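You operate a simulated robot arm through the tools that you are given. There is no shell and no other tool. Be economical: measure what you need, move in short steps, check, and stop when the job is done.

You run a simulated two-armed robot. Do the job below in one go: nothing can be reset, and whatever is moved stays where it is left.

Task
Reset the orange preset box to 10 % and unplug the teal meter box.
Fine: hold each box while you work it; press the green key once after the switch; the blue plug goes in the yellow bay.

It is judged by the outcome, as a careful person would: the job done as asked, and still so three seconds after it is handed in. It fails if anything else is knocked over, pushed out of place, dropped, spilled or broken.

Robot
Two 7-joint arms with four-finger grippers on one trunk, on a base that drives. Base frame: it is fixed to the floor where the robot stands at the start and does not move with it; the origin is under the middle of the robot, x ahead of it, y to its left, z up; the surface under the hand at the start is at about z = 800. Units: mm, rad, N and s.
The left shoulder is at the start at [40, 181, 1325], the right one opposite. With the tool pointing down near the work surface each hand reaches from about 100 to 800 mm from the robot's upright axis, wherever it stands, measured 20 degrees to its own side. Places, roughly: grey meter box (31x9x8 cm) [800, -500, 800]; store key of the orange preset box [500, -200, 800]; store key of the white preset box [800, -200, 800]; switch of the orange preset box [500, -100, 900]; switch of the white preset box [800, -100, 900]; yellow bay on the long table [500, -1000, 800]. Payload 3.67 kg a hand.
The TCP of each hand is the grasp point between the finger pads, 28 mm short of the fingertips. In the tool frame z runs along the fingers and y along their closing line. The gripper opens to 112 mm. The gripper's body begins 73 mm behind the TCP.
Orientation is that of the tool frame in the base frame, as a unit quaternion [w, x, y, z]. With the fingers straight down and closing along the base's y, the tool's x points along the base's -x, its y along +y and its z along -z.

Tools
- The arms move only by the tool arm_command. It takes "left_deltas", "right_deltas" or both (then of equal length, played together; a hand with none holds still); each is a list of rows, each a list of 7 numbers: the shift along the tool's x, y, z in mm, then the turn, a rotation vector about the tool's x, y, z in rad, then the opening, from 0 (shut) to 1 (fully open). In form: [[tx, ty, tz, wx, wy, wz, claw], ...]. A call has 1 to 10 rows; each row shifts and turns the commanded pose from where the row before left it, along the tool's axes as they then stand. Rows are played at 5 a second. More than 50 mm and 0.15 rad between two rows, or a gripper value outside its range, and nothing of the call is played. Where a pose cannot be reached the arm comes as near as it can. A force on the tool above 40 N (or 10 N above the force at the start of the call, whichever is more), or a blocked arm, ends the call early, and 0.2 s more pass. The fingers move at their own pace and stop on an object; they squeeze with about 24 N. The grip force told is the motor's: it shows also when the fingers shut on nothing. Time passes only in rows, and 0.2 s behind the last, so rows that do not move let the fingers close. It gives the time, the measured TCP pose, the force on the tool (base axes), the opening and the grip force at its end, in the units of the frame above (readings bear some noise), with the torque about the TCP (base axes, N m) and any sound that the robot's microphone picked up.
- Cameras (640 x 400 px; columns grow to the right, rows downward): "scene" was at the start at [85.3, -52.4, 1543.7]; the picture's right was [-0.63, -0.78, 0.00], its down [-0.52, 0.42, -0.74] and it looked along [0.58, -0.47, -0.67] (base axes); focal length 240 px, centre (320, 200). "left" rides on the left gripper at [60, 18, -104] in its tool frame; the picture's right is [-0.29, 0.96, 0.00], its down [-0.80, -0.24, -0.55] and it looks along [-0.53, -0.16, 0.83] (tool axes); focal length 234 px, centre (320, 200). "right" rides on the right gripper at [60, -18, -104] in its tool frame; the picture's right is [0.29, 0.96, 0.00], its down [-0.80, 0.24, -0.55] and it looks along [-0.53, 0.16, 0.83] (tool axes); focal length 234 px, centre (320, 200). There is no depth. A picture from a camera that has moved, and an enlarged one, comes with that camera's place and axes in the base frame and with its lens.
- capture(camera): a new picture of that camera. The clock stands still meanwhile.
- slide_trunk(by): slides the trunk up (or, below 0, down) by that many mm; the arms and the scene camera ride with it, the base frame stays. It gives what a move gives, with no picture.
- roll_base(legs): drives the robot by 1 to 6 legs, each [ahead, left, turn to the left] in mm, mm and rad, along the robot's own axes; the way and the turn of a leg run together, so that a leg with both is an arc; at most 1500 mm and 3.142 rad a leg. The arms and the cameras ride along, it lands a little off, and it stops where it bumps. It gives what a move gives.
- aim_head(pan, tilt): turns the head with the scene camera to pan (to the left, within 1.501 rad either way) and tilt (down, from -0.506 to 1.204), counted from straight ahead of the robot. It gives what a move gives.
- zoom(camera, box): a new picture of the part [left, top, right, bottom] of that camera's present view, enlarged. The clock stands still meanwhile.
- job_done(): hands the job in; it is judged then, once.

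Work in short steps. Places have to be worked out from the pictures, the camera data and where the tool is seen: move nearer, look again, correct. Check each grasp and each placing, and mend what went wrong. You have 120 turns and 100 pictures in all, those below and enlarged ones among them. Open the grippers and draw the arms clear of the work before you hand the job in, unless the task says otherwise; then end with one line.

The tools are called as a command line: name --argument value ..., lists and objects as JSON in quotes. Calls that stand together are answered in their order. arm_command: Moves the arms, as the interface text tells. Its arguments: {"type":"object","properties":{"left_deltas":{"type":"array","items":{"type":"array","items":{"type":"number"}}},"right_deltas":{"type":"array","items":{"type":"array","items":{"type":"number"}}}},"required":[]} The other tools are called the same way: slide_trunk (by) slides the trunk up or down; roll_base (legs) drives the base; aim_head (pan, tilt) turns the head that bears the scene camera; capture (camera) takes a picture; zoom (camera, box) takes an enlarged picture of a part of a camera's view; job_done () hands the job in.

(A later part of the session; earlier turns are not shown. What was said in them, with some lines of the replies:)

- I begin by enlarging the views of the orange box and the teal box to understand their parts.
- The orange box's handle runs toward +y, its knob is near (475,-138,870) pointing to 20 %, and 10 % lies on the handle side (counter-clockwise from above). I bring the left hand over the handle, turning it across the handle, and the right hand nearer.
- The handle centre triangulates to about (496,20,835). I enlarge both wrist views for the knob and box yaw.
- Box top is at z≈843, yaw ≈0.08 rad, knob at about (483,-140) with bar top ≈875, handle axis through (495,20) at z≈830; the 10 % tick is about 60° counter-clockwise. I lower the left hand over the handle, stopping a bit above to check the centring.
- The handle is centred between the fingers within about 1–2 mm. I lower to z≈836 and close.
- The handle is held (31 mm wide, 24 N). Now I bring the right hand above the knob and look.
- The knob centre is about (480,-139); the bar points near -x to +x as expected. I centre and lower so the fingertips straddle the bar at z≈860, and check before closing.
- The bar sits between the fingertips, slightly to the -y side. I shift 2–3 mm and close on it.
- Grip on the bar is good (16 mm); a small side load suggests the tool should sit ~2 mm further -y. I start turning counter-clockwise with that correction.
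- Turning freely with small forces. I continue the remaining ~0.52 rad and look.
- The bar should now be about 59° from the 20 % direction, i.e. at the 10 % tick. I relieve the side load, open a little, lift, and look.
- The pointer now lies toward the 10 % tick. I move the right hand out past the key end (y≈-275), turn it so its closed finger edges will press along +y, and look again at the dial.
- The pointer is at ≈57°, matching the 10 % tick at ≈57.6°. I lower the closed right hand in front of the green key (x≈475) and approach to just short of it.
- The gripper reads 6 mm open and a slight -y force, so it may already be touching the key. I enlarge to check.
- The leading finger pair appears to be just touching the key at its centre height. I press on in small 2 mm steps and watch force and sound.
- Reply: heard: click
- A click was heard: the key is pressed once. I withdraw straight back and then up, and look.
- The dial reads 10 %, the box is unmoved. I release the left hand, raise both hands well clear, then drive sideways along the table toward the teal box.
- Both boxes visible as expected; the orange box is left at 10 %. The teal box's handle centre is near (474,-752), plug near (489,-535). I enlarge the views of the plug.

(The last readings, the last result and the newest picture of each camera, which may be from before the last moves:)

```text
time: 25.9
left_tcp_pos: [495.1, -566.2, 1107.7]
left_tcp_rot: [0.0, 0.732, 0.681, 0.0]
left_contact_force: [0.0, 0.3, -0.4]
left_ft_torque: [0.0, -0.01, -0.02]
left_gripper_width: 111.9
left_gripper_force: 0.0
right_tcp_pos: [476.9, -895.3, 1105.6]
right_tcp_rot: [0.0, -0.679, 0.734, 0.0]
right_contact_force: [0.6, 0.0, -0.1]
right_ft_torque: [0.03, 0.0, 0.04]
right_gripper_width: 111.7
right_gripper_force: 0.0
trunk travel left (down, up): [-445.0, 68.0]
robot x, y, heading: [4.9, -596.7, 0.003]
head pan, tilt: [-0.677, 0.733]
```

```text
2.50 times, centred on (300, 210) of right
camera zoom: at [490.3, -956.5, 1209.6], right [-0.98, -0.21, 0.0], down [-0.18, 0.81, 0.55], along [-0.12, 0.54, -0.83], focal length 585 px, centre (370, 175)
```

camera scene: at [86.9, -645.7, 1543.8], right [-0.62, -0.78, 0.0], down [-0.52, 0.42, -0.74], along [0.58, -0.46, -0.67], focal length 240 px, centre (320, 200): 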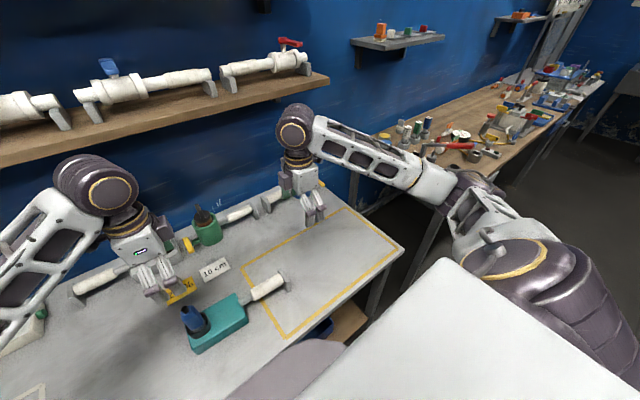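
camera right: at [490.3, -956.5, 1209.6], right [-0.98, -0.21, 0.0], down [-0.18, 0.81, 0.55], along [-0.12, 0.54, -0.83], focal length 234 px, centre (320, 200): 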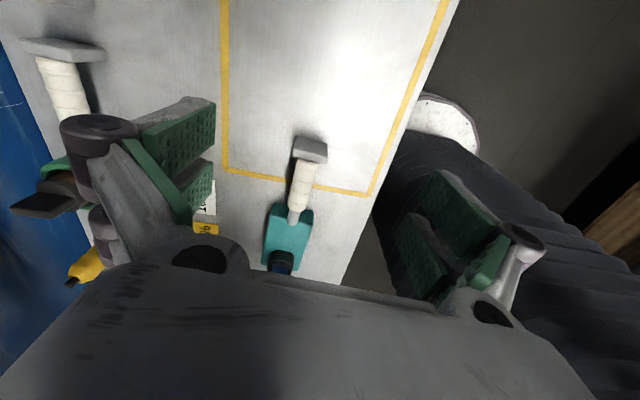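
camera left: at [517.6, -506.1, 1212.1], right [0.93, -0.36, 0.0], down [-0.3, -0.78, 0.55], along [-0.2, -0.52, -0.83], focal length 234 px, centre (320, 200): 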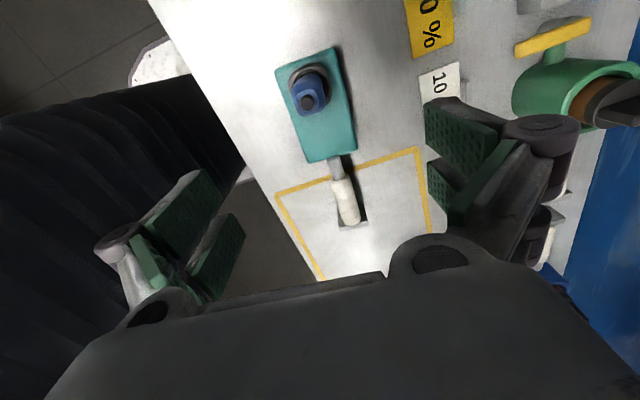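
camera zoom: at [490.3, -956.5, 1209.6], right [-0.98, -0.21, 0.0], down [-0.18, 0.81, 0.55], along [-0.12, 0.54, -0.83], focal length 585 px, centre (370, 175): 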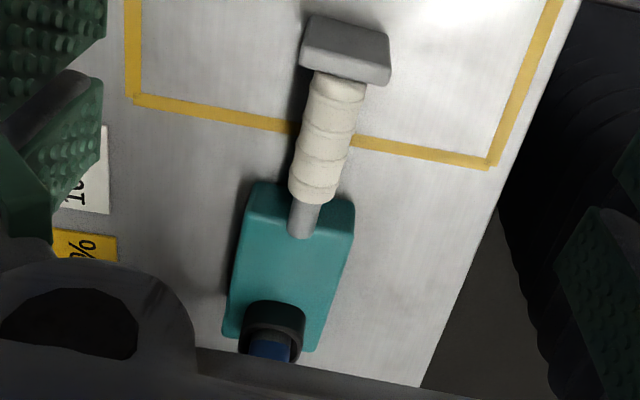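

The plug stands vertically at about (487,-548), top z≈965, collar top ≈870. The bay spans x≈334–625, y below ≈-722. I bring the right hand over the teal handle and centre the left hand above the plug.

arm_command --right_deltas '[[-47.4, 4.8, 0, 0, 0, 0, 1], [-47.4, 4.8, 0, 0, 0, 0, 1], [-47.4, 4.8, 0, 0, 0, 0, 1], [0, 0, 40, 0, 0, 0, 1], [0, 0, 40, 0, 0, 0, 1], [0, 0, 40, 0, 0, 0, 1], [0, 0, 40, 0, 0, 0, 1], [0, 0, 40, 0, 0, 0, 1], [0, 0, 0, 0, 0, 0, 1]]' --left_deltas '[[17.4, -9.3, 0, 0, 0, 0, 1], [0, 0, 20, 0, 0, 0, 1], [0, 0, 20, 0, 0, 0, 1], [0, 0, 0, 0, 0, 0, 1], [0, 0, 0, 0, 0, 0, 1], [0, 0, 0, 0, 0, 0, 1], [0, 0, 0, 0, 0, 0, 1], [0, 0, 0, 0, 0, 0, 1], [0, 0, 0, 0, 0, 0, 1]]'

capture --camera "right"

capture --camera "scene"

capture --camera "left"

```text
time: 27.9
left_tcp_pos: [489.1, -548.7, 1068.4]
left_tcp_rot: [-0.001, 0.733, 0.68, 0.0]
left_contact_force: [-0.7, 0.2, 0.2]
left_ft_torque: [0.04, 0.01, -0.04]
left_gripper_width: 111.9
left_gripper_force: 0.1
right_tcp_pos: [474.7, -752.1, 906.1]
right_tcp_rot: [0.0, -0.68, 0.733, 0.001]
right_contact_force: [0.3, 0.9, -0.2]
right_ft_torque: [-0.04, -0.01, -0.02]
right_gripper_width: 111.9
right_gripper_force: 0.0
trunk travel left (down, up): [-445.0, 68.0]
robot x, y, heading: [0.9, -594.7, 0.006]
head pan, tilt: [-0.677, 0.733]
```

```text
60 pictures are left
camera right: at [487.8, -814.2, 1009.3], right [-0.98, -0.21, 0.0], down [-0.18, 0.81, 0.55], along [-0.12, 0.54, -0.83], focal length 234 px, centre (320, 200)
```

right: 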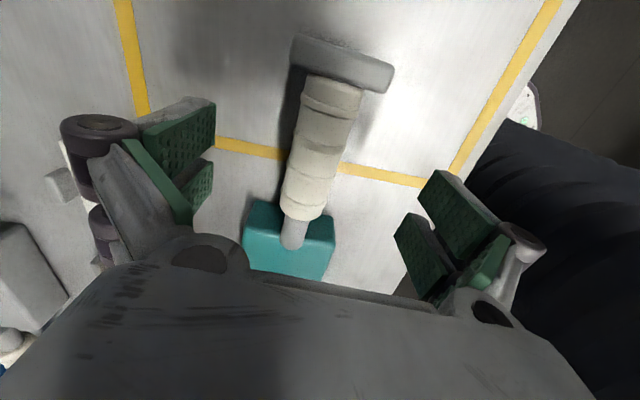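

```text
59 pictures are left
camera scene: at [86.8, -645.9, 1543.8], right [-0.62, -0.78, 0.0], down [-0.52, 0.42, -0.74], along [0.58, -0.46, -0.67], focal length 240 px, centre (320, 200)
```

scene: 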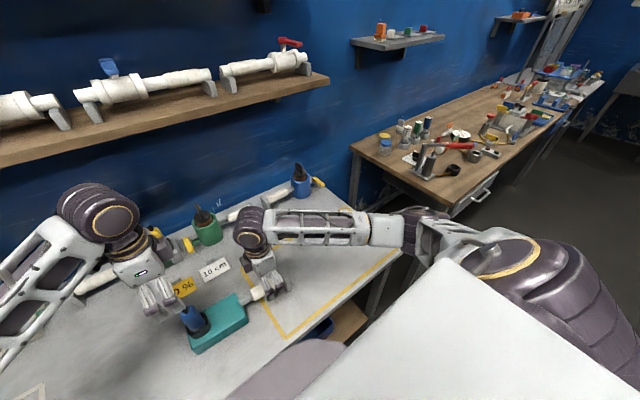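

```text
58 pictures are left
camera left: at [510.9, -488.6, 1172.8], right [0.93, -0.36, 0.0], down [-0.3, -0.78, 0.55], along [-0.2, -0.52, -0.83], focal length 234 px, centre (320, 200)
```

left: 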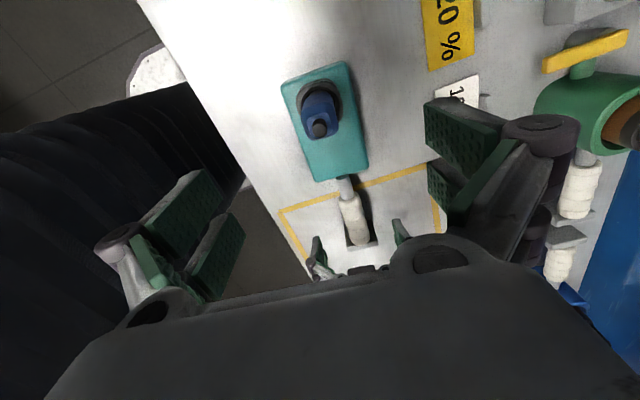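

The handle axis is at x≈476 under the right hand (1–2 mm off). I shift, lower to z≈836 and close on it.

arm_command --right_deltas '[[0, -1.5, 35, 0, 0, 0, 1], [0, 0, 35, 0, 0, 0, 1], [0, 0, 0, 0, 0, 0, 1], [0, 0, 0, 0, 0, 0, 0.5], [0, 0, 0, 0, 0, 0, 0.3], [0, 0, 0, 0, 0, 0, 0], [0, 0, 0, 0, 0, 0, 0], [0, 0, 0, 0, 0, 0, 0]]'

zoom --camera "left" --box '[240, 40, 440, 165]'

```text
time: 29.6
left_tcp_pos: [489.1, -548.3, 1069.1]
left_tcp_rot: [0.0, 0.733, 0.681, 0.001]
left_contact_force: [0.0, -0.6, 0.1]
left_ft_torque: [0.02, 0.01, 0.02]
left_gripper_width: 111.7
left_gripper_force: 0.2
right_tcp_pos: [476.3, -753.2, 834.4]
right_tcp_rot: [0.0, -0.68, 0.733, 0.0]
right_contact_force: [-1.5, -0.3, 0.9]
right_ft_torque: [0.07, 0.02, 0.26]
right_gripper_width: 31.4
right_gripper_force: 24.2
trunk travel left (down, up): [-445.0, 68.0]
robot x, y, heading: [4.4, -595.9, 0.013]
head pan, tilt: [-0.677, 0.733]
```

```text
3.20 times, centred on (340, 102) of left
camera zoom: at [510.8, -488.7, 1172.8], right [0.93, -0.36, 0.0], down [-0.3, -0.78, 0.55], along [-0.2, -0.52, -0.83], focal length 749 px, centre (256, 512)
```

zoom: 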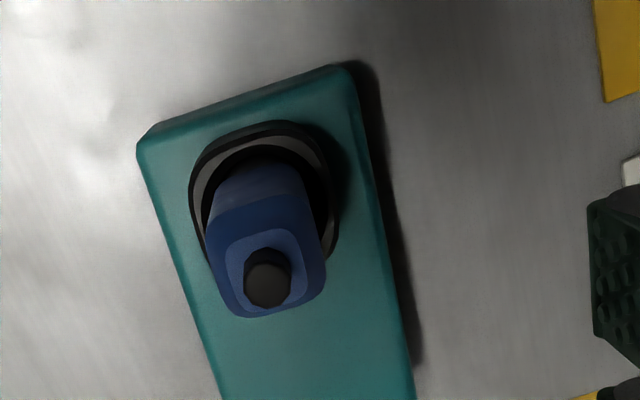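

Handle held. The plug top lies at (490,-549), right under the left TCP. I lower the left hand to z≈917 around the plug body and look before closing.

arm_command --left_deltas '[[0, 1, 40, 0, 0, 0, 1], [0, 0, 40, 0, 0, 0, 1], [0, 0, 40, 0, 0, 0, 1], [0, 0, 31, 0, 0, 0, 1], [0, 0, 0, 0, 0, 0, 1]]'

capture --camera "left"

zoom --camera "scene" --box '[110, 250, 290, 370]'

```text
time: 30.9
left_tcp_pos: [487.4, -547.0, 917.9]
left_tcp_rot: [0.0, 0.733, 0.681, 0.0]
left_contact_force: [0.3, -0.2, 1.0]
left_ft_torque: [0.01, -0.01, -0.01]
left_gripper_width: 112.1
left_gripper_force: 0.0
right_tcp_pos: [476.1, -754.5, 834.4]
right_tcp_rot: [0.0, -0.68, 0.733, 0.001]
right_contact_force: [-1.2, 0.1, 0.0]
right_ft_torque: [-0.01, -0.02, 0.23]
right_gripper_width: 31.2
right_gripper_force: 23.6
trunk travel left (down, up): [-445.0, 68.0]
robot x, y, heading: [3.1, -591.6, 0.004]
head pan, tilt: [-0.677, 0.733]
```

```text
56 pictures are left
camera left: at [509.6, -488.0, 1021.6], right [0.93, -0.36, 0.0], down [-0.3, -0.78, 0.55], along [-0.2, -0.52, -0.83], focal length 234 px, centre (320, 200)
```

left: 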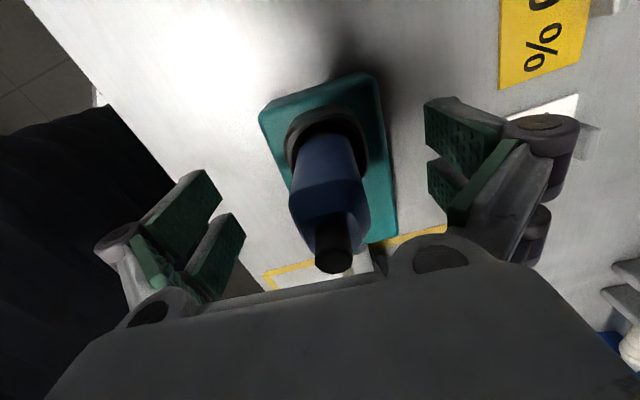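

```text
3.33 times, centred on (200, 310) of scene
camera zoom: at [86.8, -646.2, 1543.8], right [-0.62, -0.78, 0.0], down [-0.52, 0.42, -0.74], along [0.58, -0.46, -0.67], focal length 802 px, centre (720, -167)
```

zoom: 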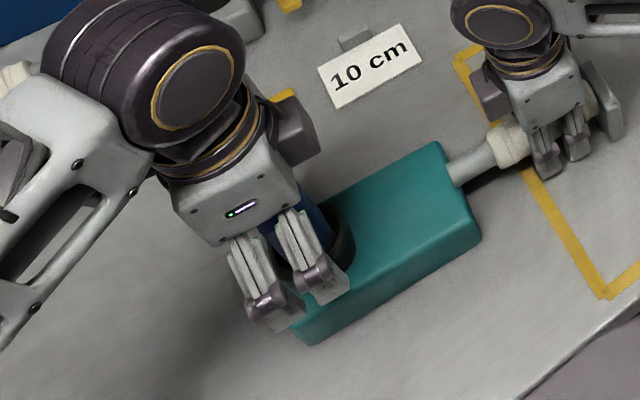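

The plug is centred between the pads. I close on it.

arm_command --left_deltas '[[0, 1, 0, 0, 0, 0, 0.6], [0, 0, 0, 0, 0, 0, 0.4], [0, 0, 0, 0, 0, 0, 0], [0, 0, 0, 0, 0, 0, 0], [0, 0, 0, 0, 0, 0, 0]]'

capture --camera "left"

```text
time: 32.0
left_tcp_pos: [488.6, -547.2, 917.4]
left_tcp_rot: [0.0, 0.733, 0.68, 0.0]
left_contact_force: [3.3, -0.4, 0.1]
left_ft_torque: [-0.01, -0.2, 0.02]
left_gripper_width: 32.5
left_gripper_force: 24.3
right_tcp_pos: [475.4, -753.7, 835.1]
right_tcp_rot: [-0.001, -0.68, 0.733, 0.0]
right_contact_force: [-3.5, -0.4, 0.7]
right_ft_torque: [-0.01, -0.1, 0.45]
right_gripper_width: 31.1
right_gripper_force: 24.2
trunk travel left (down, up): [-445.0, 68.0]
robot x, y, heading: [0.0, -594.3, 0.004]
head pan, tilt: [-0.677, 0.733]
heard: snap
```

```text
54 pictures are left
camera left: at [511.3, -488.3, 1021.7], right [0.93, -0.36, 0.0], down [-0.3, -0.78, 0.55], along [-0.2, -0.52, -0.83], focal length 234 px, centre (320, 200)
```

left: 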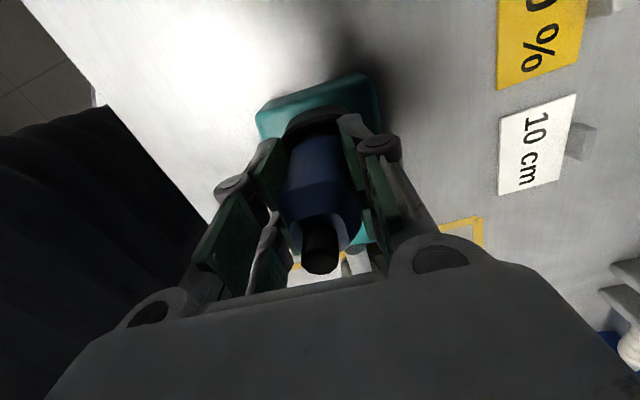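

Gripped at 32.5 mm; a snap (probably the plug latch) was heard. I pull straight up in small steps while the right hand holds the box.

arm_command --left_deltas '[[0, 0, -3, 0, 0, 0, 0], [0, 0, -3, 0, 0, 0, 0], [0, 0, -4, 0, 0, 0, 0]]'

```text
time: 32.9
left_tcp_pos: [488.9, -549.3, 928.4]
left_tcp_rot: [-0.001, 0.733, 0.68, 0.0]
left_contact_force: [2.5, 0.1, -1.6]
left_ft_torque: [-0.07, -0.16, 0.01]
left_gripper_width: 32.4
left_gripper_force: 24.1
right_tcp_pos: [477.3, -752.9, 835.5]
right_tcp_rot: [-0.001, -0.679, 0.734, -0.001]
right_contact_force: [-5.4, 0.3, 1.8]
right_ft_torque: [0.02, -0.02, 0.58]
right_gripper_width: 31.3
right_gripper_force: 24.1
trunk travel left (down, up): [-445.0, 68.0]
robot x, y, heading: [-2.2, -595.0, 0.007]
head pan, tilt: [-0.677, 0.733]
```

It rises easily with low force. I keep lifting 40 mm and check that the plug comes with the hand.

arm_command --left_deltas '[[0, 0, -10, 0, 0, 0, 0], [0, 0, -10, 0, 0, 0, 0], [0, 0, -20, 0, 0, 0, 0], [0, 0, -20, 0, 0, 0, 0]]'

zoom --camera "scene" --box '[110, 220, 290, 370]'

capture --camera "right"

```text
time: 33.9
left_tcp_pos: [488.1, -549.8, 988.3]
left_tcp_rot: [0.0, 0.733, 0.681, -0.001]
left_contact_force: [-0.1, 0.1, -0.2]
left_ft_torque: [0.01, 0.0, 0.0]
left_gripper_width: 32.4
left_gripper_force: 23.4
right_tcp_pos: [477.4, -753.9, 835.6]
right_tcp_rot: [0.0, -0.679, 0.734, 0.001]
right_contact_force: [0.6, -0.1, -0.4]
right_ft_torque: [0.13, -0.11, 0.04]
right_gripper_width: 31.2
right_gripper_force: 23.9
trunk travel left (down, up): [-445.0, 68.0]
robot x, y, heading: [-1.8, -592.1, -0.001]
head pan, tilt: [-0.677, 0.733]
```

```text
2.67 times, centred on (200, 295) of scene
camera zoom: at [87.0, -646.2, 1543.7], right [-0.62, -0.78, 0.0], down [-0.52, 0.42, -0.74], along [0.58, -0.46, -0.67], focal length 641 px, centre (640, -53)
```

zoom: 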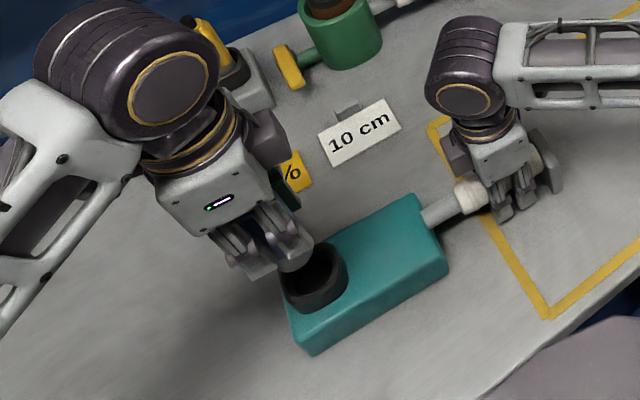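

```text
52 pictures are left
camera right: at [490.4, -815.1, 937.9], right [-0.98, -0.21, 0.0], down [-0.18, 0.81, 0.55], along [-0.12, 0.54, -0.83], focal length 234 px, centre (320, 200)
```

right: 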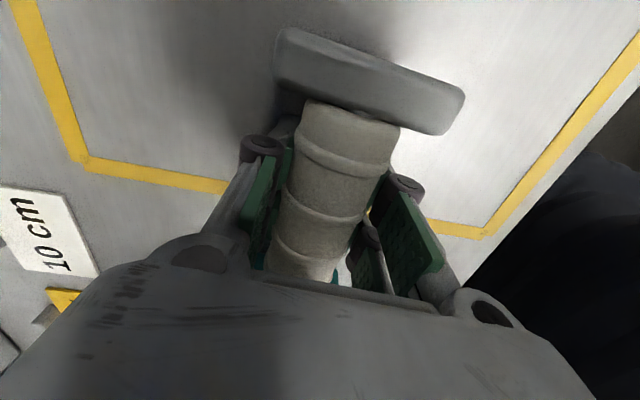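

The socket is empty and the plug is in the left hand. I lift it to ≈1100, release the teal handle and raise the right hand.

arm_command --left_deltas '[[0, 0, -40, 0, 0, 0, 0], [0, 0, -40, 0, 0, 0, 0], [0, 0, -30, 0, 0, 0, 0], [0, 0, 0, 0, 0, 0, 0], [0, 0, 0, 0, 0, 0, 0], [0, 0, 0, 0, 0, 0, 0], [0, 0, 0, 0, 0, 0, 0], [0, 0, 0, 0, 0, 0, 0], [0, 0, 0, 0, 0, 0, 0], [0, 0, 0, 0, 0, 0, 0]]' --right_deltas '[[0, 0, 0, 0, 0, 0, 0], [0, 0, 0, 0, 0, 0, 0.3], [0, 0, 0, 0, 0, 0, 0.8], [0, 0, 0, 0, 0, 0, 1], [0, 0, 0, 0, 0, 0, 1], [0, 0, -40, 0, 0, 0, 1], [0, 0, -45, 0, 0, 0, 1], [0, 0, -50, 0, 0, 0, 1], [0, 0, -50, 0, 0, 0, 1], [0, 0, -50, 0, 0, 0, 1]]'

capture --camera "scene"

capture --camera "right"

```text
time: 36.0
left_tcp_pos: [488.6, -548.0, 1096.0]
left_tcp_rot: [0.0, 0.732, 0.681, 0.0]
left_contact_force: [-0.3, -0.4, -0.8]
left_ft_torque: [0.0, 0.03, 0.01]
left_gripper_width: 32.4
left_gripper_force: 23.9
right_tcp_pos: [476.8, -753.6, 1071.6]
right_tcp_rot: [0.0, -0.68, 0.733, 0.001]
right_contact_force: [0.2, 0.9, 0.2]
right_ft_torque: [0.02, -0.02, -0.02]
right_gripper_width: 112.0
right_gripper_force: 0.0
trunk travel left (down, up): [-445.0, 68.0]
robot x, y, heading: [2.2, -593.5, 0.002]
head pan, tilt: [-0.677, 0.733]
```

```text
51 pictures are left
camera scene: at [87.1, -645.6, 1543.8], right [-0.62, -0.78, 0.0], down [-0.52, 0.42, -0.74], along [0.58, -0.46, -0.67], focal length 240 px, centre (320, 200)
```

scene: 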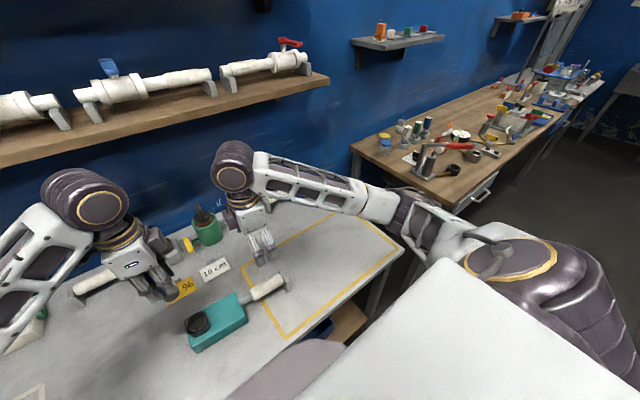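

```text
50 pictures are left
camera right: at [490.0, -815.3, 1173.4], right [-0.98, -0.21, 0.0], down [-0.18, 0.81, 0.55], along [-0.12, 0.54, -0.83], focal length 234 px, centre (320, 200)
```

right: 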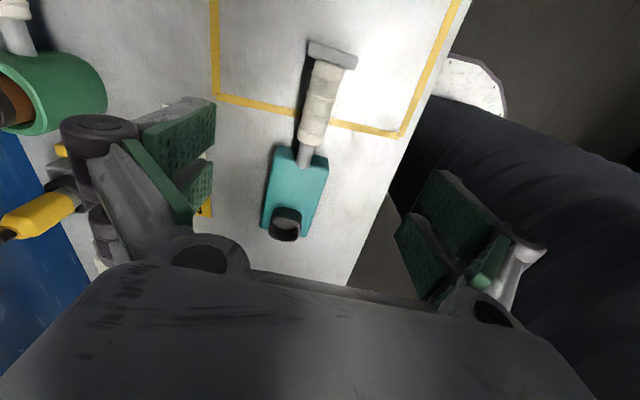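

The teal box is unmoved and its socket empty. I drive 270 mm further right, so the left hand comes near the free part of the bay.

roll_base --legs '[[0, -270, 0]]'

arm_command --right_deltas '[[40, 0, -20, 0, 0, 0, 1], [40, 0, -20, 0, 0, 0, 1], [40, 0, -20, 0, 0, 0, 1], [40, 0, -20, 0, 0, 0, 1], [40, 0, -20, 0, 0, 0, 1], [0, 0, 0, 0, 0, 0, 1]]'

capture --camera "scene"

capture --camera "left"

capture --camera "right"

```text
time: 38.0
left_tcp_pos: [489.3, -813.2, 1095.4]
left_tcp_rot: [0.0, 0.734, 0.679, 0.0]
left_contact_force: [1.1, 1.0, -0.4]
left_ft_torque: [0.04, -0.01, 0.01]
left_gripper_width: 32.5
left_gripper_force: 23.9
right_tcp_pos: [476.3, -1021.4, 1070.2]
right_tcp_rot: [0.0, -0.679, 0.734, 0.0]
right_contact_force: [0.2, 0.3, -0.4]
right_ft_torque: [0.0, 0.04, 0.03]
right_gripper_width: 111.9
right_gripper_force: 0.0
trunk travel left (down, up): [-445.0, 68.0]
robot x, y, heading: [4.0, -861.0, 0.002]
head pan, tilt: [-0.677, 0.733]
```

```text
time: 39.4
left_tcp_pos: [490.7, -814.1, 1096.3]
left_tcp_rot: [-0.001, 0.733, 0.68, 0.0]
left_contact_force: [0.4, 0.3, -0.6]
left_ft_torque: [0.0, 0.04, 0.02]
left_gripper_width: 32.3
left_gripper_force: 23.7
right_tcp_pos: [458.6, -1220.5, 1170.4]
right_tcp_rot: [-0.001, -0.68, 0.733, 0.0]
right_contact_force: [0.1, 0.1, -0.1]
right_ft_torque: [0.01, 0.0, 0.02]
right_gripper_width: 111.9
right_gripper_force: 0.0
trunk travel left (down, up): [-445.0, 68.0]
robot x, y, heading: [1.5, -863.6, 0.001]
head pan, tilt: [-0.677, 0.733]
```

```text
49 pictures are left
camera scene: at [88.5, -912.1, 1543.7], right [-0.62, -0.78, 0.0], down [-0.52, 0.42, -0.74], along [0.58, -0.46, -0.67], focal length 240 px, centre (320, 200)
```

scene: 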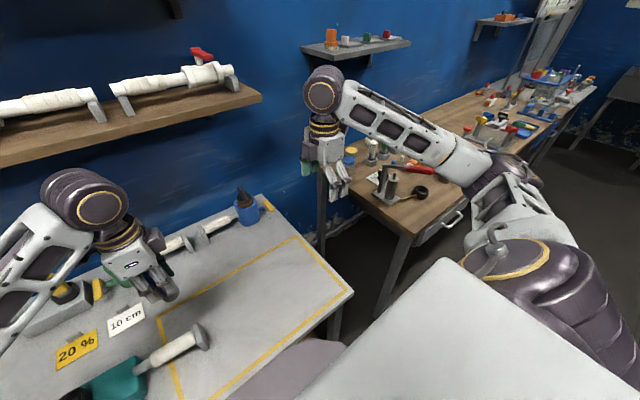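

```text
48 pictures are left
camera left: at [512.9, -754.0, 1199.7], right [0.93, -0.36, 0.0], down [-0.3, -0.78, 0.55], along [-0.2, -0.52, -0.83], focal length 234 px, centre (320, 200)
```

left: 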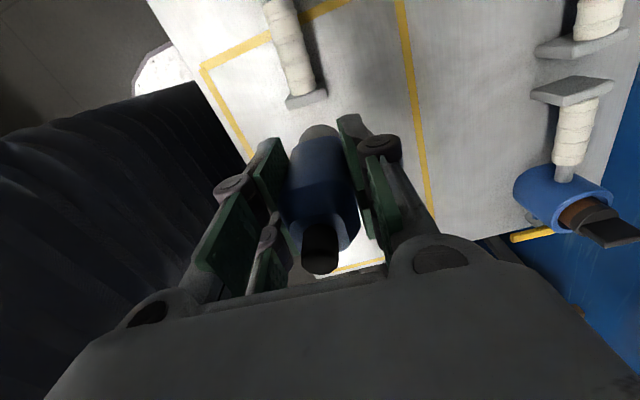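

```text
47 pictures are left
camera right: at [473.2, -1281.8, 1274.0], right [-0.98, -0.21, 0.0], down [-0.18, 0.81, 0.55], along [-0.12, 0.54, -0.83], focal length 234 px, centre (320, 200)
```

right: 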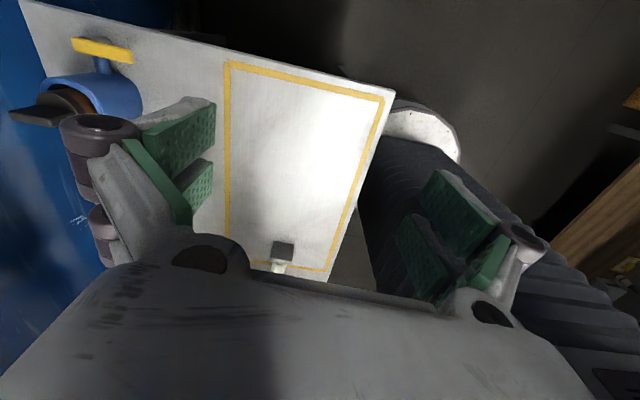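

The plug's lower end is about 86 mm below the TCP. I move the left hand to y≈-950 over the free part of the bay, partly down, and look at the plug's bottom.

arm_command --left_deltas '[[-45, 0, 0, 0, 0, 0, 0], [-45, 0, 0, 0, 0, 0, 0], [-45, 0, 0, 0, 0, 0, 0], [0, 0, 40, 0, 0, 0, 0], [0, 0, 40, 0, 0, 0, 0], [0, 0, 40, 0, 0, 0, 0], [0, 0, 0, 0, 0, 0, 0]]'

capture --camera "scene"

capture --camera "right"

capture --camera "left"

```text
time: 41.0
left_tcp_pos: [480.2, -948.9, 976.3]
left_tcp_rot: [0.0, 0.733, 0.68, 0.0]
left_contact_force: [0.2, 0.7, -1.1]
left_ft_torque: [0.0, -0.02, -0.03]
left_gripper_width: 32.5
left_gripper_force: 23.9
right_tcp_pos: [459.7, -1221.3, 1170.5]
right_tcp_rot: [0.0, -0.679, 0.734, 0.0]
right_contact_force: [-0.2, -0.3, -1.0]
right_ft_torque: [-0.03, 0.02, 0.01]
right_gripper_width: 111.8
right_gripper_force: 0.1
trunk travel left (down, up): [-445.0, 68.0]
robot x, y, heading: [0.3, -862.3, 0.001]
head pan, tilt: [-0.677, 0.733]
```

```text
46 pictures are left
camera scene: at [87.7, -912.6, 1543.8], right [-0.62, -0.78, 0.0], down [-0.52, 0.42, -0.74], along [0.58, -0.46, -0.67], focal length 240 px, centre (320, 200)
```

scene: 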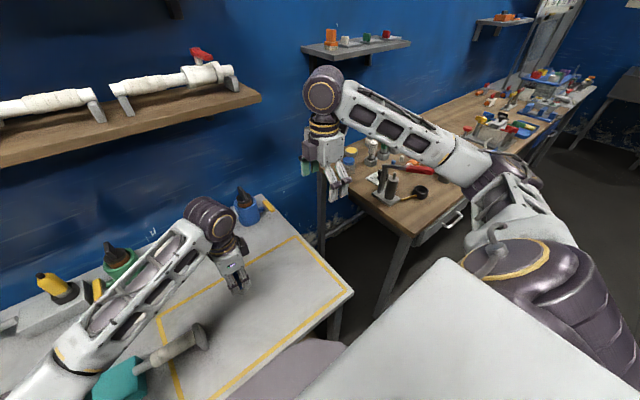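

```text
45 pictures are left
camera right: at [472.6, -1281.9, 1274.0], right [-0.98, -0.21, 0.0], down [-0.18, 0.81, 0.55], along [-0.12, 0.54, -0.83], focal length 234 px, centre (320, 200)
```

right: 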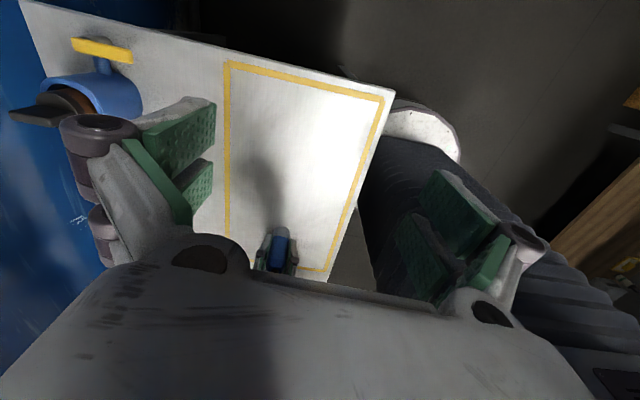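

```text
44 pictures are left
camera left: at [502.4, -889.0, 1079.3], right [0.93, -0.36, 0.0], down [-0.3, -0.78, 0.55], along [-0.2, -0.52, -0.83], focal length 234 px, centre (320, 200)
```

left: 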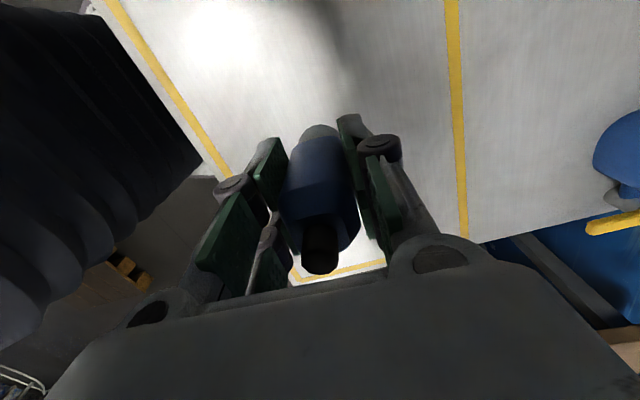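

I enlarge the plug to judge its bottom shape.

zoom --camera "scene" --box '[190, 230, 270, 290]'

zoom --camera "right" --box '[230, 210, 330, 285]'

zoom --camera "left" --box '[240, 100, 400, 290]'

```text
6.67 times, centred on (230, 260) of scene
camera zoom: at [87.7, -912.6, 1543.8], right [-0.62, -0.78, 0.0], down [-0.52, 0.42, -0.74], along [0.58, -0.46, -0.67], focal length 1603 px, centre (920, -200)
```

zoom: 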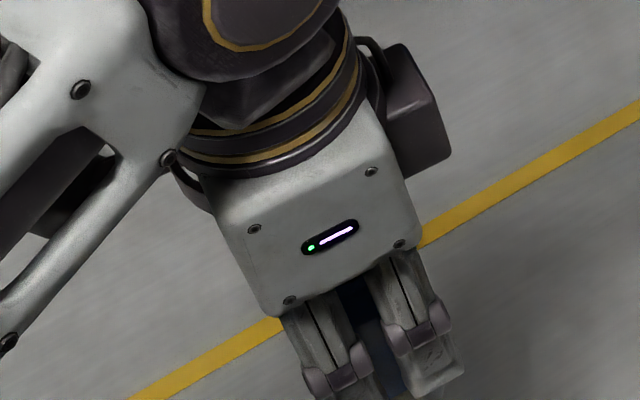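

```text
5.33 times, centred on (280, 248) of right
camera zoom: at [472.6, -1281.9, 1274.0], right [-0.98, -0.21, 0.0], down [-0.18, 0.81, 0.55], along [-0.12, 0.54, -0.83], focal length 1249 px, centre (533, -53)
```

zoom: 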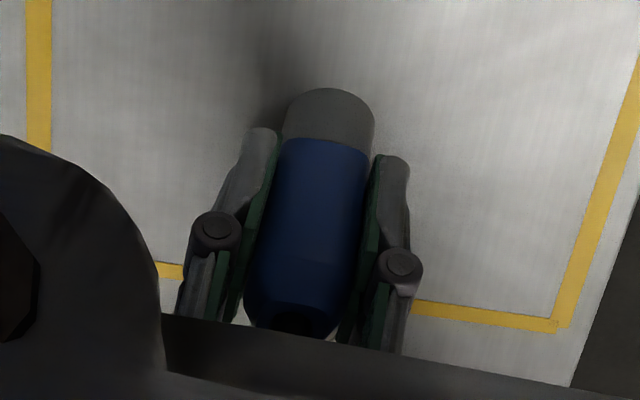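

```text
2.11 times, centred on (320, 195) of left
camera zoom: at [502.4, -889.0, 1079.3], right [0.93, -0.36, 0.0], down [-0.3, -0.78, 0.55], along [-0.2, -0.52, -0.83], focal length 493 px, centre (320, 210)
```

zoom: 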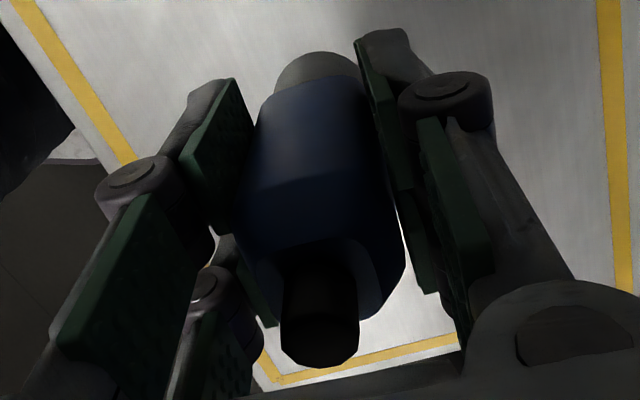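

The plug ends in a broad flat grey cylinder (~33 mm), so it can stand. Its bottom is ≈62–70 mm below the TCP; I lower to z≈880 first.

arm_command --left_deltas '[[0, 0, 40, 0, 0, 0, 0], [0, 0, 40, 0, 0, 0, 0], [0, 0, 14, 0, 0, 0, 0], [0, 0, 0, 0, 0, 0, 0]]'

zoom --camera "right" --box '[230, 170, 330, 270]'

zoom --camera "scene" --box '[190, 230, 290, 320]'

```text
time: 42.0
left_tcp_pos: [482.5, -950.0, 881.6]
left_tcp_rot: [0.0, 0.733, 0.68, 0.0]
left_contact_force: [-0.4, 0.4, 0.0]
left_ft_torque: [0.04, 0.0, -0.01]
left_gripper_width: 32.6
left_gripper_force: 23.9
right_tcp_pos: [459.0, -1220.9, 1170.5]
right_tcp_rot: [0.0, -0.678, 0.735, 0.001]
right_contact_force: [0.4, 0.0, 0.7]
right_ft_torque: [-0.07, 0.0, 0.01]
right_gripper_width: 112.1
right_gripper_force: 0.1
trunk travel left (down, up): [-445.0, 68.0]
robot x, y, heading: [1.0, -863.4, 0.003]
head pan, tilt: [-0.677, 0.733]
```

```text
4.00 times, centred on (280, 220) of right
camera zoom: at [472.7, -1282.2, 1273.8], right [-0.98, -0.21, 0.0], down [-0.18, 0.81, 0.55], along [-0.12, 0.54, -0.83], focal length 937 px, centre (480, 120)
```

zoom: 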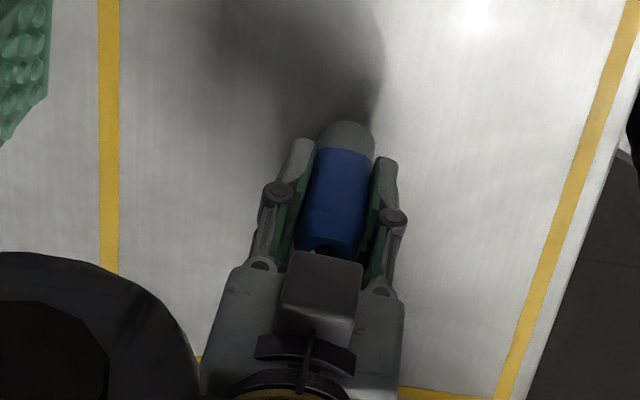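

```text
4.44 times, centred on (240, 275) of scene
camera zoom: at [87.8, -912.8, 1543.7], right [-0.62, -0.78, 0.0], down [-0.52, 0.42, -0.74], along [0.58, -0.46, -0.67], focal length 1069 px, centre (676, -133)
```

zoom: 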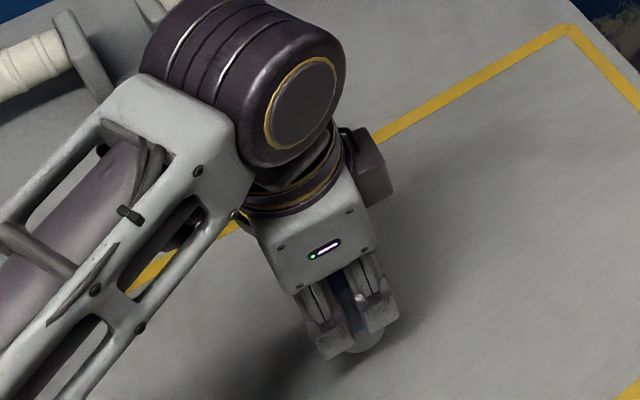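

Still clear of the table (force ≈0), well inside the tape. I creep down in small steps until contact.

arm_command --left_deltas '[[0, 0, 4, 0, 0, 0, 0], [0, 0, 4, 0, 0, 0, 0], [0, 0, 2, 0, 0, 0, 0], [0, 0, 2, 0, 0, 0, 0], [0, 0, 0, 0, 0, 0, 0]]'

```text
time: 43.2
left_tcp_pos: [479.9, -948.8, 870.2]
left_tcp_rot: [0.0, 0.733, 0.68, 0.0]
left_contact_force: [-0.5, 0.0, -0.6]
left_ft_torque: [-0.04, 0.0, -0.02]
left_gripper_width: 32.7
left_gripper_force: 24.4
right_tcp_pos: [459.1, -1221.4, 1170.5]
right_tcp_rot: [0.0, -0.679, 0.734, 0.0]
right_contact_force: [-0.6, -1.5, 0.7]
right_ft_torque: [0.01, 0.02, 0.01]
right_gripper_width: 112.2
right_gripper_force: 0.0
trunk travel left (down, up): [-445.0, 68.0]
robot x, y, heading: [3.8, -859.8, 0.003]
head pan, tilt: [-0.677, 0.733]
```

arm_command --left_deltas '[[0, 0, 2, 0, 0, 0, 0], [0, 0, 2, 0, 0, 0, 0], [0, 0, 2, 0, 0, 0, 0], [0, 0, 0, 0, 0, 0, 0]]'

```text
time: 44.2
left_tcp_pos: [480.7, -949.4, 864.6]
left_tcp_rot: [0.0, 0.733, 0.68, 0.0]
left_contact_force: [0.5, 0.2, -1.0]
left_ft_torque: [0.0, 0.01, -0.01]
left_gripper_width: 32.7
left_gripper_force: 24.1
right_tcp_pos: [458.8, -1220.4, 1171.6]
right_tcp_rot: [0.0, -0.678, 0.735, 0.0]
right_contact_force: [-0.2, 0.0, 0.5]
right_ft_torque: [-0.01, -0.03, -0.02]
right_gripper_width: 111.8
right_gripper_force: 0.0
trunk travel left (down, up): [-445.0, 68.0]
robot x, y, heading: [2.6, -859.7, -0.003]
head pan, tilt: [-0.677, 0.733]
```

No contact yet; I continue creeping.

arm_command --left_deltas '[[0, 0, 1.5, 0, 0, 0, 0], [0, 0, 1.5, 0, 0, 0, 0], [0, 0, 1.5, 0, 0, 0, 0], [0, 0, 0, 0, 0, 0, 0]]'

zoom --camera "right" --box '[250, 180, 330, 230]'

```text
time: 45.2
left_tcp_pos: [480.5, -949.0, 861.8]
left_tcp_rot: [0.002, 0.733, 0.68, 0.001]
left_contact_force: [3.6, 1.8, 21.8]
left_ft_torque: [0.03, -0.12, 0.02]
left_gripper_width: 32.8
left_gripper_force: 24.4
right_tcp_pos: [458.0, -1220.6, 1171.6]
right_tcp_rot: [0.001, -0.679, 0.734, -0.001]
right_contact_force: [0.4, 0.1, 0.1]
right_ft_torque: [0.02, -0.02, 0.02]
right_gripper_width: 112.2
right_gripper_force: 0.1
trunk travel left (down, up): [-445.0, 68.0]
robot x, y, heading: [4.8, -859.9, 0.006]
head pan, tilt: [-0.677, 0.733]
```

```text
8.00 times, centred on (290, 205) of right
camera zoom: at [471.4, -1281.7, 1274.6], right [-0.98, -0.21, 0.0], down [-0.18, 0.81, 0.55], along [-0.12, 0.54, -0.83], focal length 1873 px, centre (560, 160)
```

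zoom: 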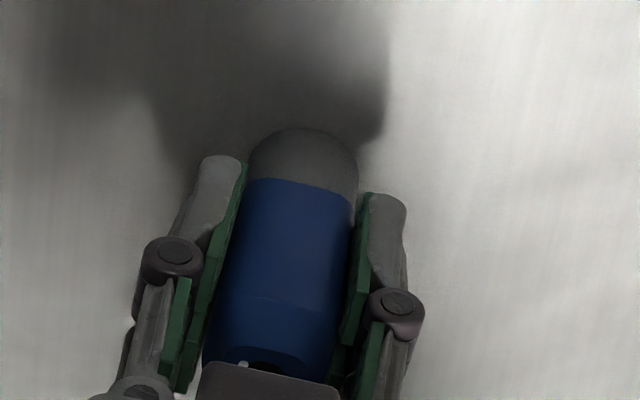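

The plug is on the table (22 N). I ease up ~1 mm to relieve it, then open.

arm_command --left_deltas '[[0, 0, -1.3, 0, 0, 0, 0], [0, 0, 0, 0, 0, 0, 0], [0, 0, 0, 0, 0, 0, 0.35], [0, 0, 0, 0, 0, 0, 0.5], [0, 0, 0, 0, 0, 0, 0.8], [0, 0, 0, 0, 0, 0, 1], [0, 0, 0, 0, 0, 0, 1]]'

capture --camera "left"

zoom --camera "right" --box '[230, 170, 350, 245]'

```text
time: 46.8
left_tcp_pos: [478.8, -948.3, 862.7]
left_tcp_rot: [0.0, 0.733, 0.68, 0.0]
left_contact_force: [0.3, 0.0, 0.1]
left_ft_torque: [0.01, -0.02, 0.02]
left_gripper_width: 111.9
left_gripper_force: 0.0
right_tcp_pos: [459.0, -1221.3, 1170.4]
right_tcp_rot: [0.0, -0.679, 0.734, 0.0]
right_contact_force: [0.8, 0.1, 0.4]
right_ft_torque: [-0.06, 0.02, 0.02]
right_gripper_width: 111.9
right_gripper_force: 0.1
trunk travel left (down, up): [-445.0, 68.0]
robot x, y, heading: [3.3, -859.9, -0.002]
head pan, tilt: [-0.677, 0.733]
```

```text
37 pictures are left
camera left: at [502.0, -889.1, 965.3], right [0.93, -0.36, 0.0], down [-0.3, -0.78, 0.55], along [-0.2, -0.52, -0.83], focal length 234 px, centre (320, 200)
```

left: 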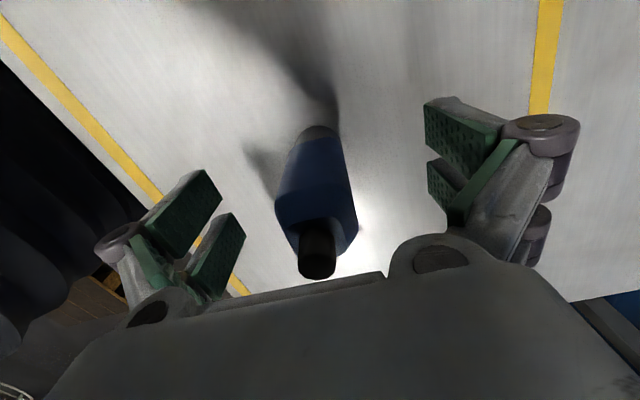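

```text
5.33 times, centred on (290, 208) of right
camera zoom: at [472.5, -1282.2, 1273.9], right [-0.98, -0.21, 0.0], down [-0.18, 0.81, 0.55], along [-0.12, 0.54, -0.83], focal length 1249 px, centre (480, 160)
```

zoom: 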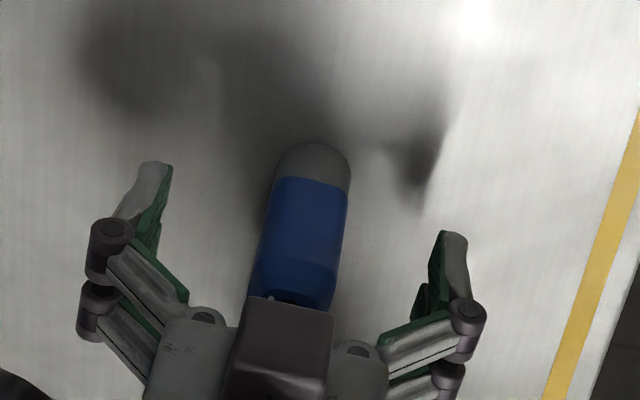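

The plug stands free and upright in the bay. I raise the left hand straight up clear and verify everything.

arm_command --left_deltas '[[0, 0, -15, 0, 0, 0, 1], [0, 0, -40, 0, 0, 0, 1], [0, 0, -45, 0, 0, 0, 1], [0, 0, -45, 0, 0, 0, 1], [0, 0, -45, 0, 0, 0, 1], [0, 0, -45, 0, 0, 0, 1], [40, 0, -10, 0, 0, 0, 1], [45, 0, -10, 0, 0, 0, 1], [45, 0, 0, 0, 0, 0, 1], [45, 0, 0, 0, 0, 0, 1]]'

capture --camera "scene"

capture --camera "right"

aim_head --pan 0.2 --tilt 0.75

capture --camera "scene"

```text
time: 49.0
left_tcp_pos: [493.7, -775.8, 1119.7]
left_tcp_rot: [0.0, 0.734, 0.68, 0.0]
left_contact_force: [0.3, 0.4, -0.3]
left_ft_torque: [-0.05, -0.01, 0.02]
left_gripper_width: 111.9
left_gripper_force: 0.1
right_tcp_pos: [458.0, -1219.0, 1171.5]
right_tcp_rot: [-0.001, -0.679, 0.734, 0.0]
right_contact_force: [0.3, 0.3, 1.1]
right_ft_torque: [-0.02, -0.02, 0.0]
right_gripper_width: 111.8
right_gripper_force: 0.0
trunk travel left (down, up): [-445.0, 68.0]
robot x, y, heading: [2.5, -862.4, 0.001]
head pan, tilt: [-0.677, 0.733]
```

```text
35 pictures are left
camera scene: at [87.2, -910.3, 1543.8], right [-0.62, -0.78, 0.0], down [-0.52, 0.42, -0.74], along [0.58, -0.47, -0.67], focal length 240 px, centre (320, 200)
```

scene: 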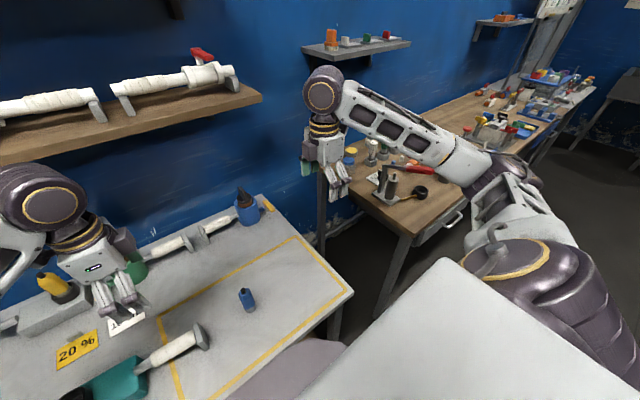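

```text
34 pictures are left
camera right: at [472.1, -1280.2, 1274.7], right [-0.98, -0.21, 0.0], down [-0.18, 0.81, 0.55], along [-0.12, 0.54, -0.83], focal length 234 px, centre (320, 200)
```

right: 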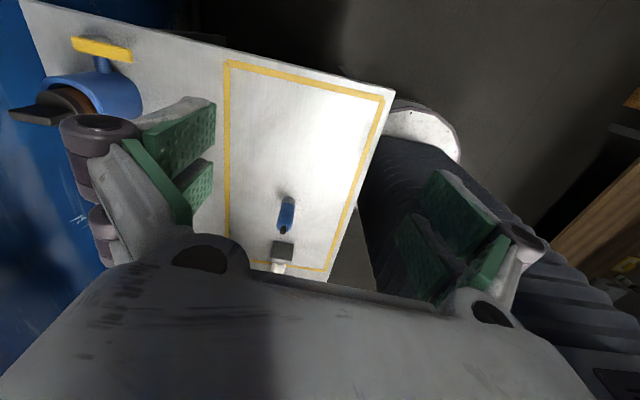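

```text
time: 50.2
left_tcp_pos: [494.4, -776.5, 1119.8]
left_tcp_rot: [0.0, 0.733, 0.68, 0.0]
left_contact_force: [-0.6, -0.1, 0.2]
left_ft_torque: [0.05, 0.02, -0.01]
left_gripper_width: 112.0
left_gripper_force: 0.0
right_tcp_pos: [458.9, -1220.5, 1170.3]
right_tcp_rot: [0.0, -0.678, 0.735, 0.0]
right_contact_force: [-0.5, 0.9, 0.5]
right_ft_torque: [-0.01, 0.0, 0.0]
right_gripper_width: 112.2
right_gripper_force: 0.1
trunk travel left (down, up): [-445.0, 68.0]
robot x, y, heading: [3.0, -860.3, 0.006]
head pan, tilt: [0.201, 0.75]
```

```text
33 pictures are left
camera scene: at [103.5, -843.7, 1542.4], right [0.2, -0.98, 0.0], down [-0.67, -0.14, -0.73], along [0.72, 0.15, -0.68], focal length 240 px, centre (320, 200)
```

scene: 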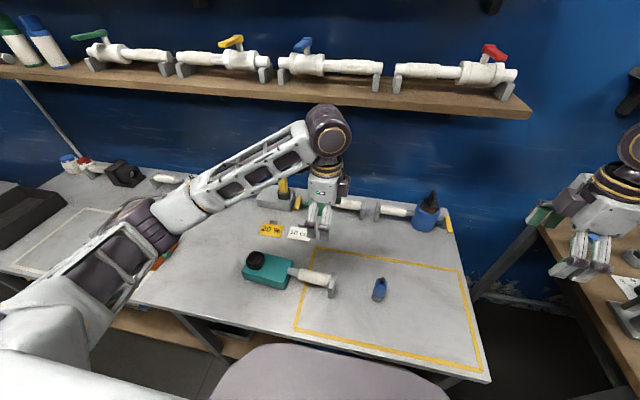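

The plug stands in the yellow bay, the teal box is in place with an empty socket, and the orange box was last seen reading 10 % in its place after the single click. Both hands are open and clear, so I hand the job in.

job_done

```text
The job is handed in.
```

The orange preset box is set to 10 % and its green key was pressed once. The teal meter box is unplugged, and the blue plug is standing in the yellow bay.
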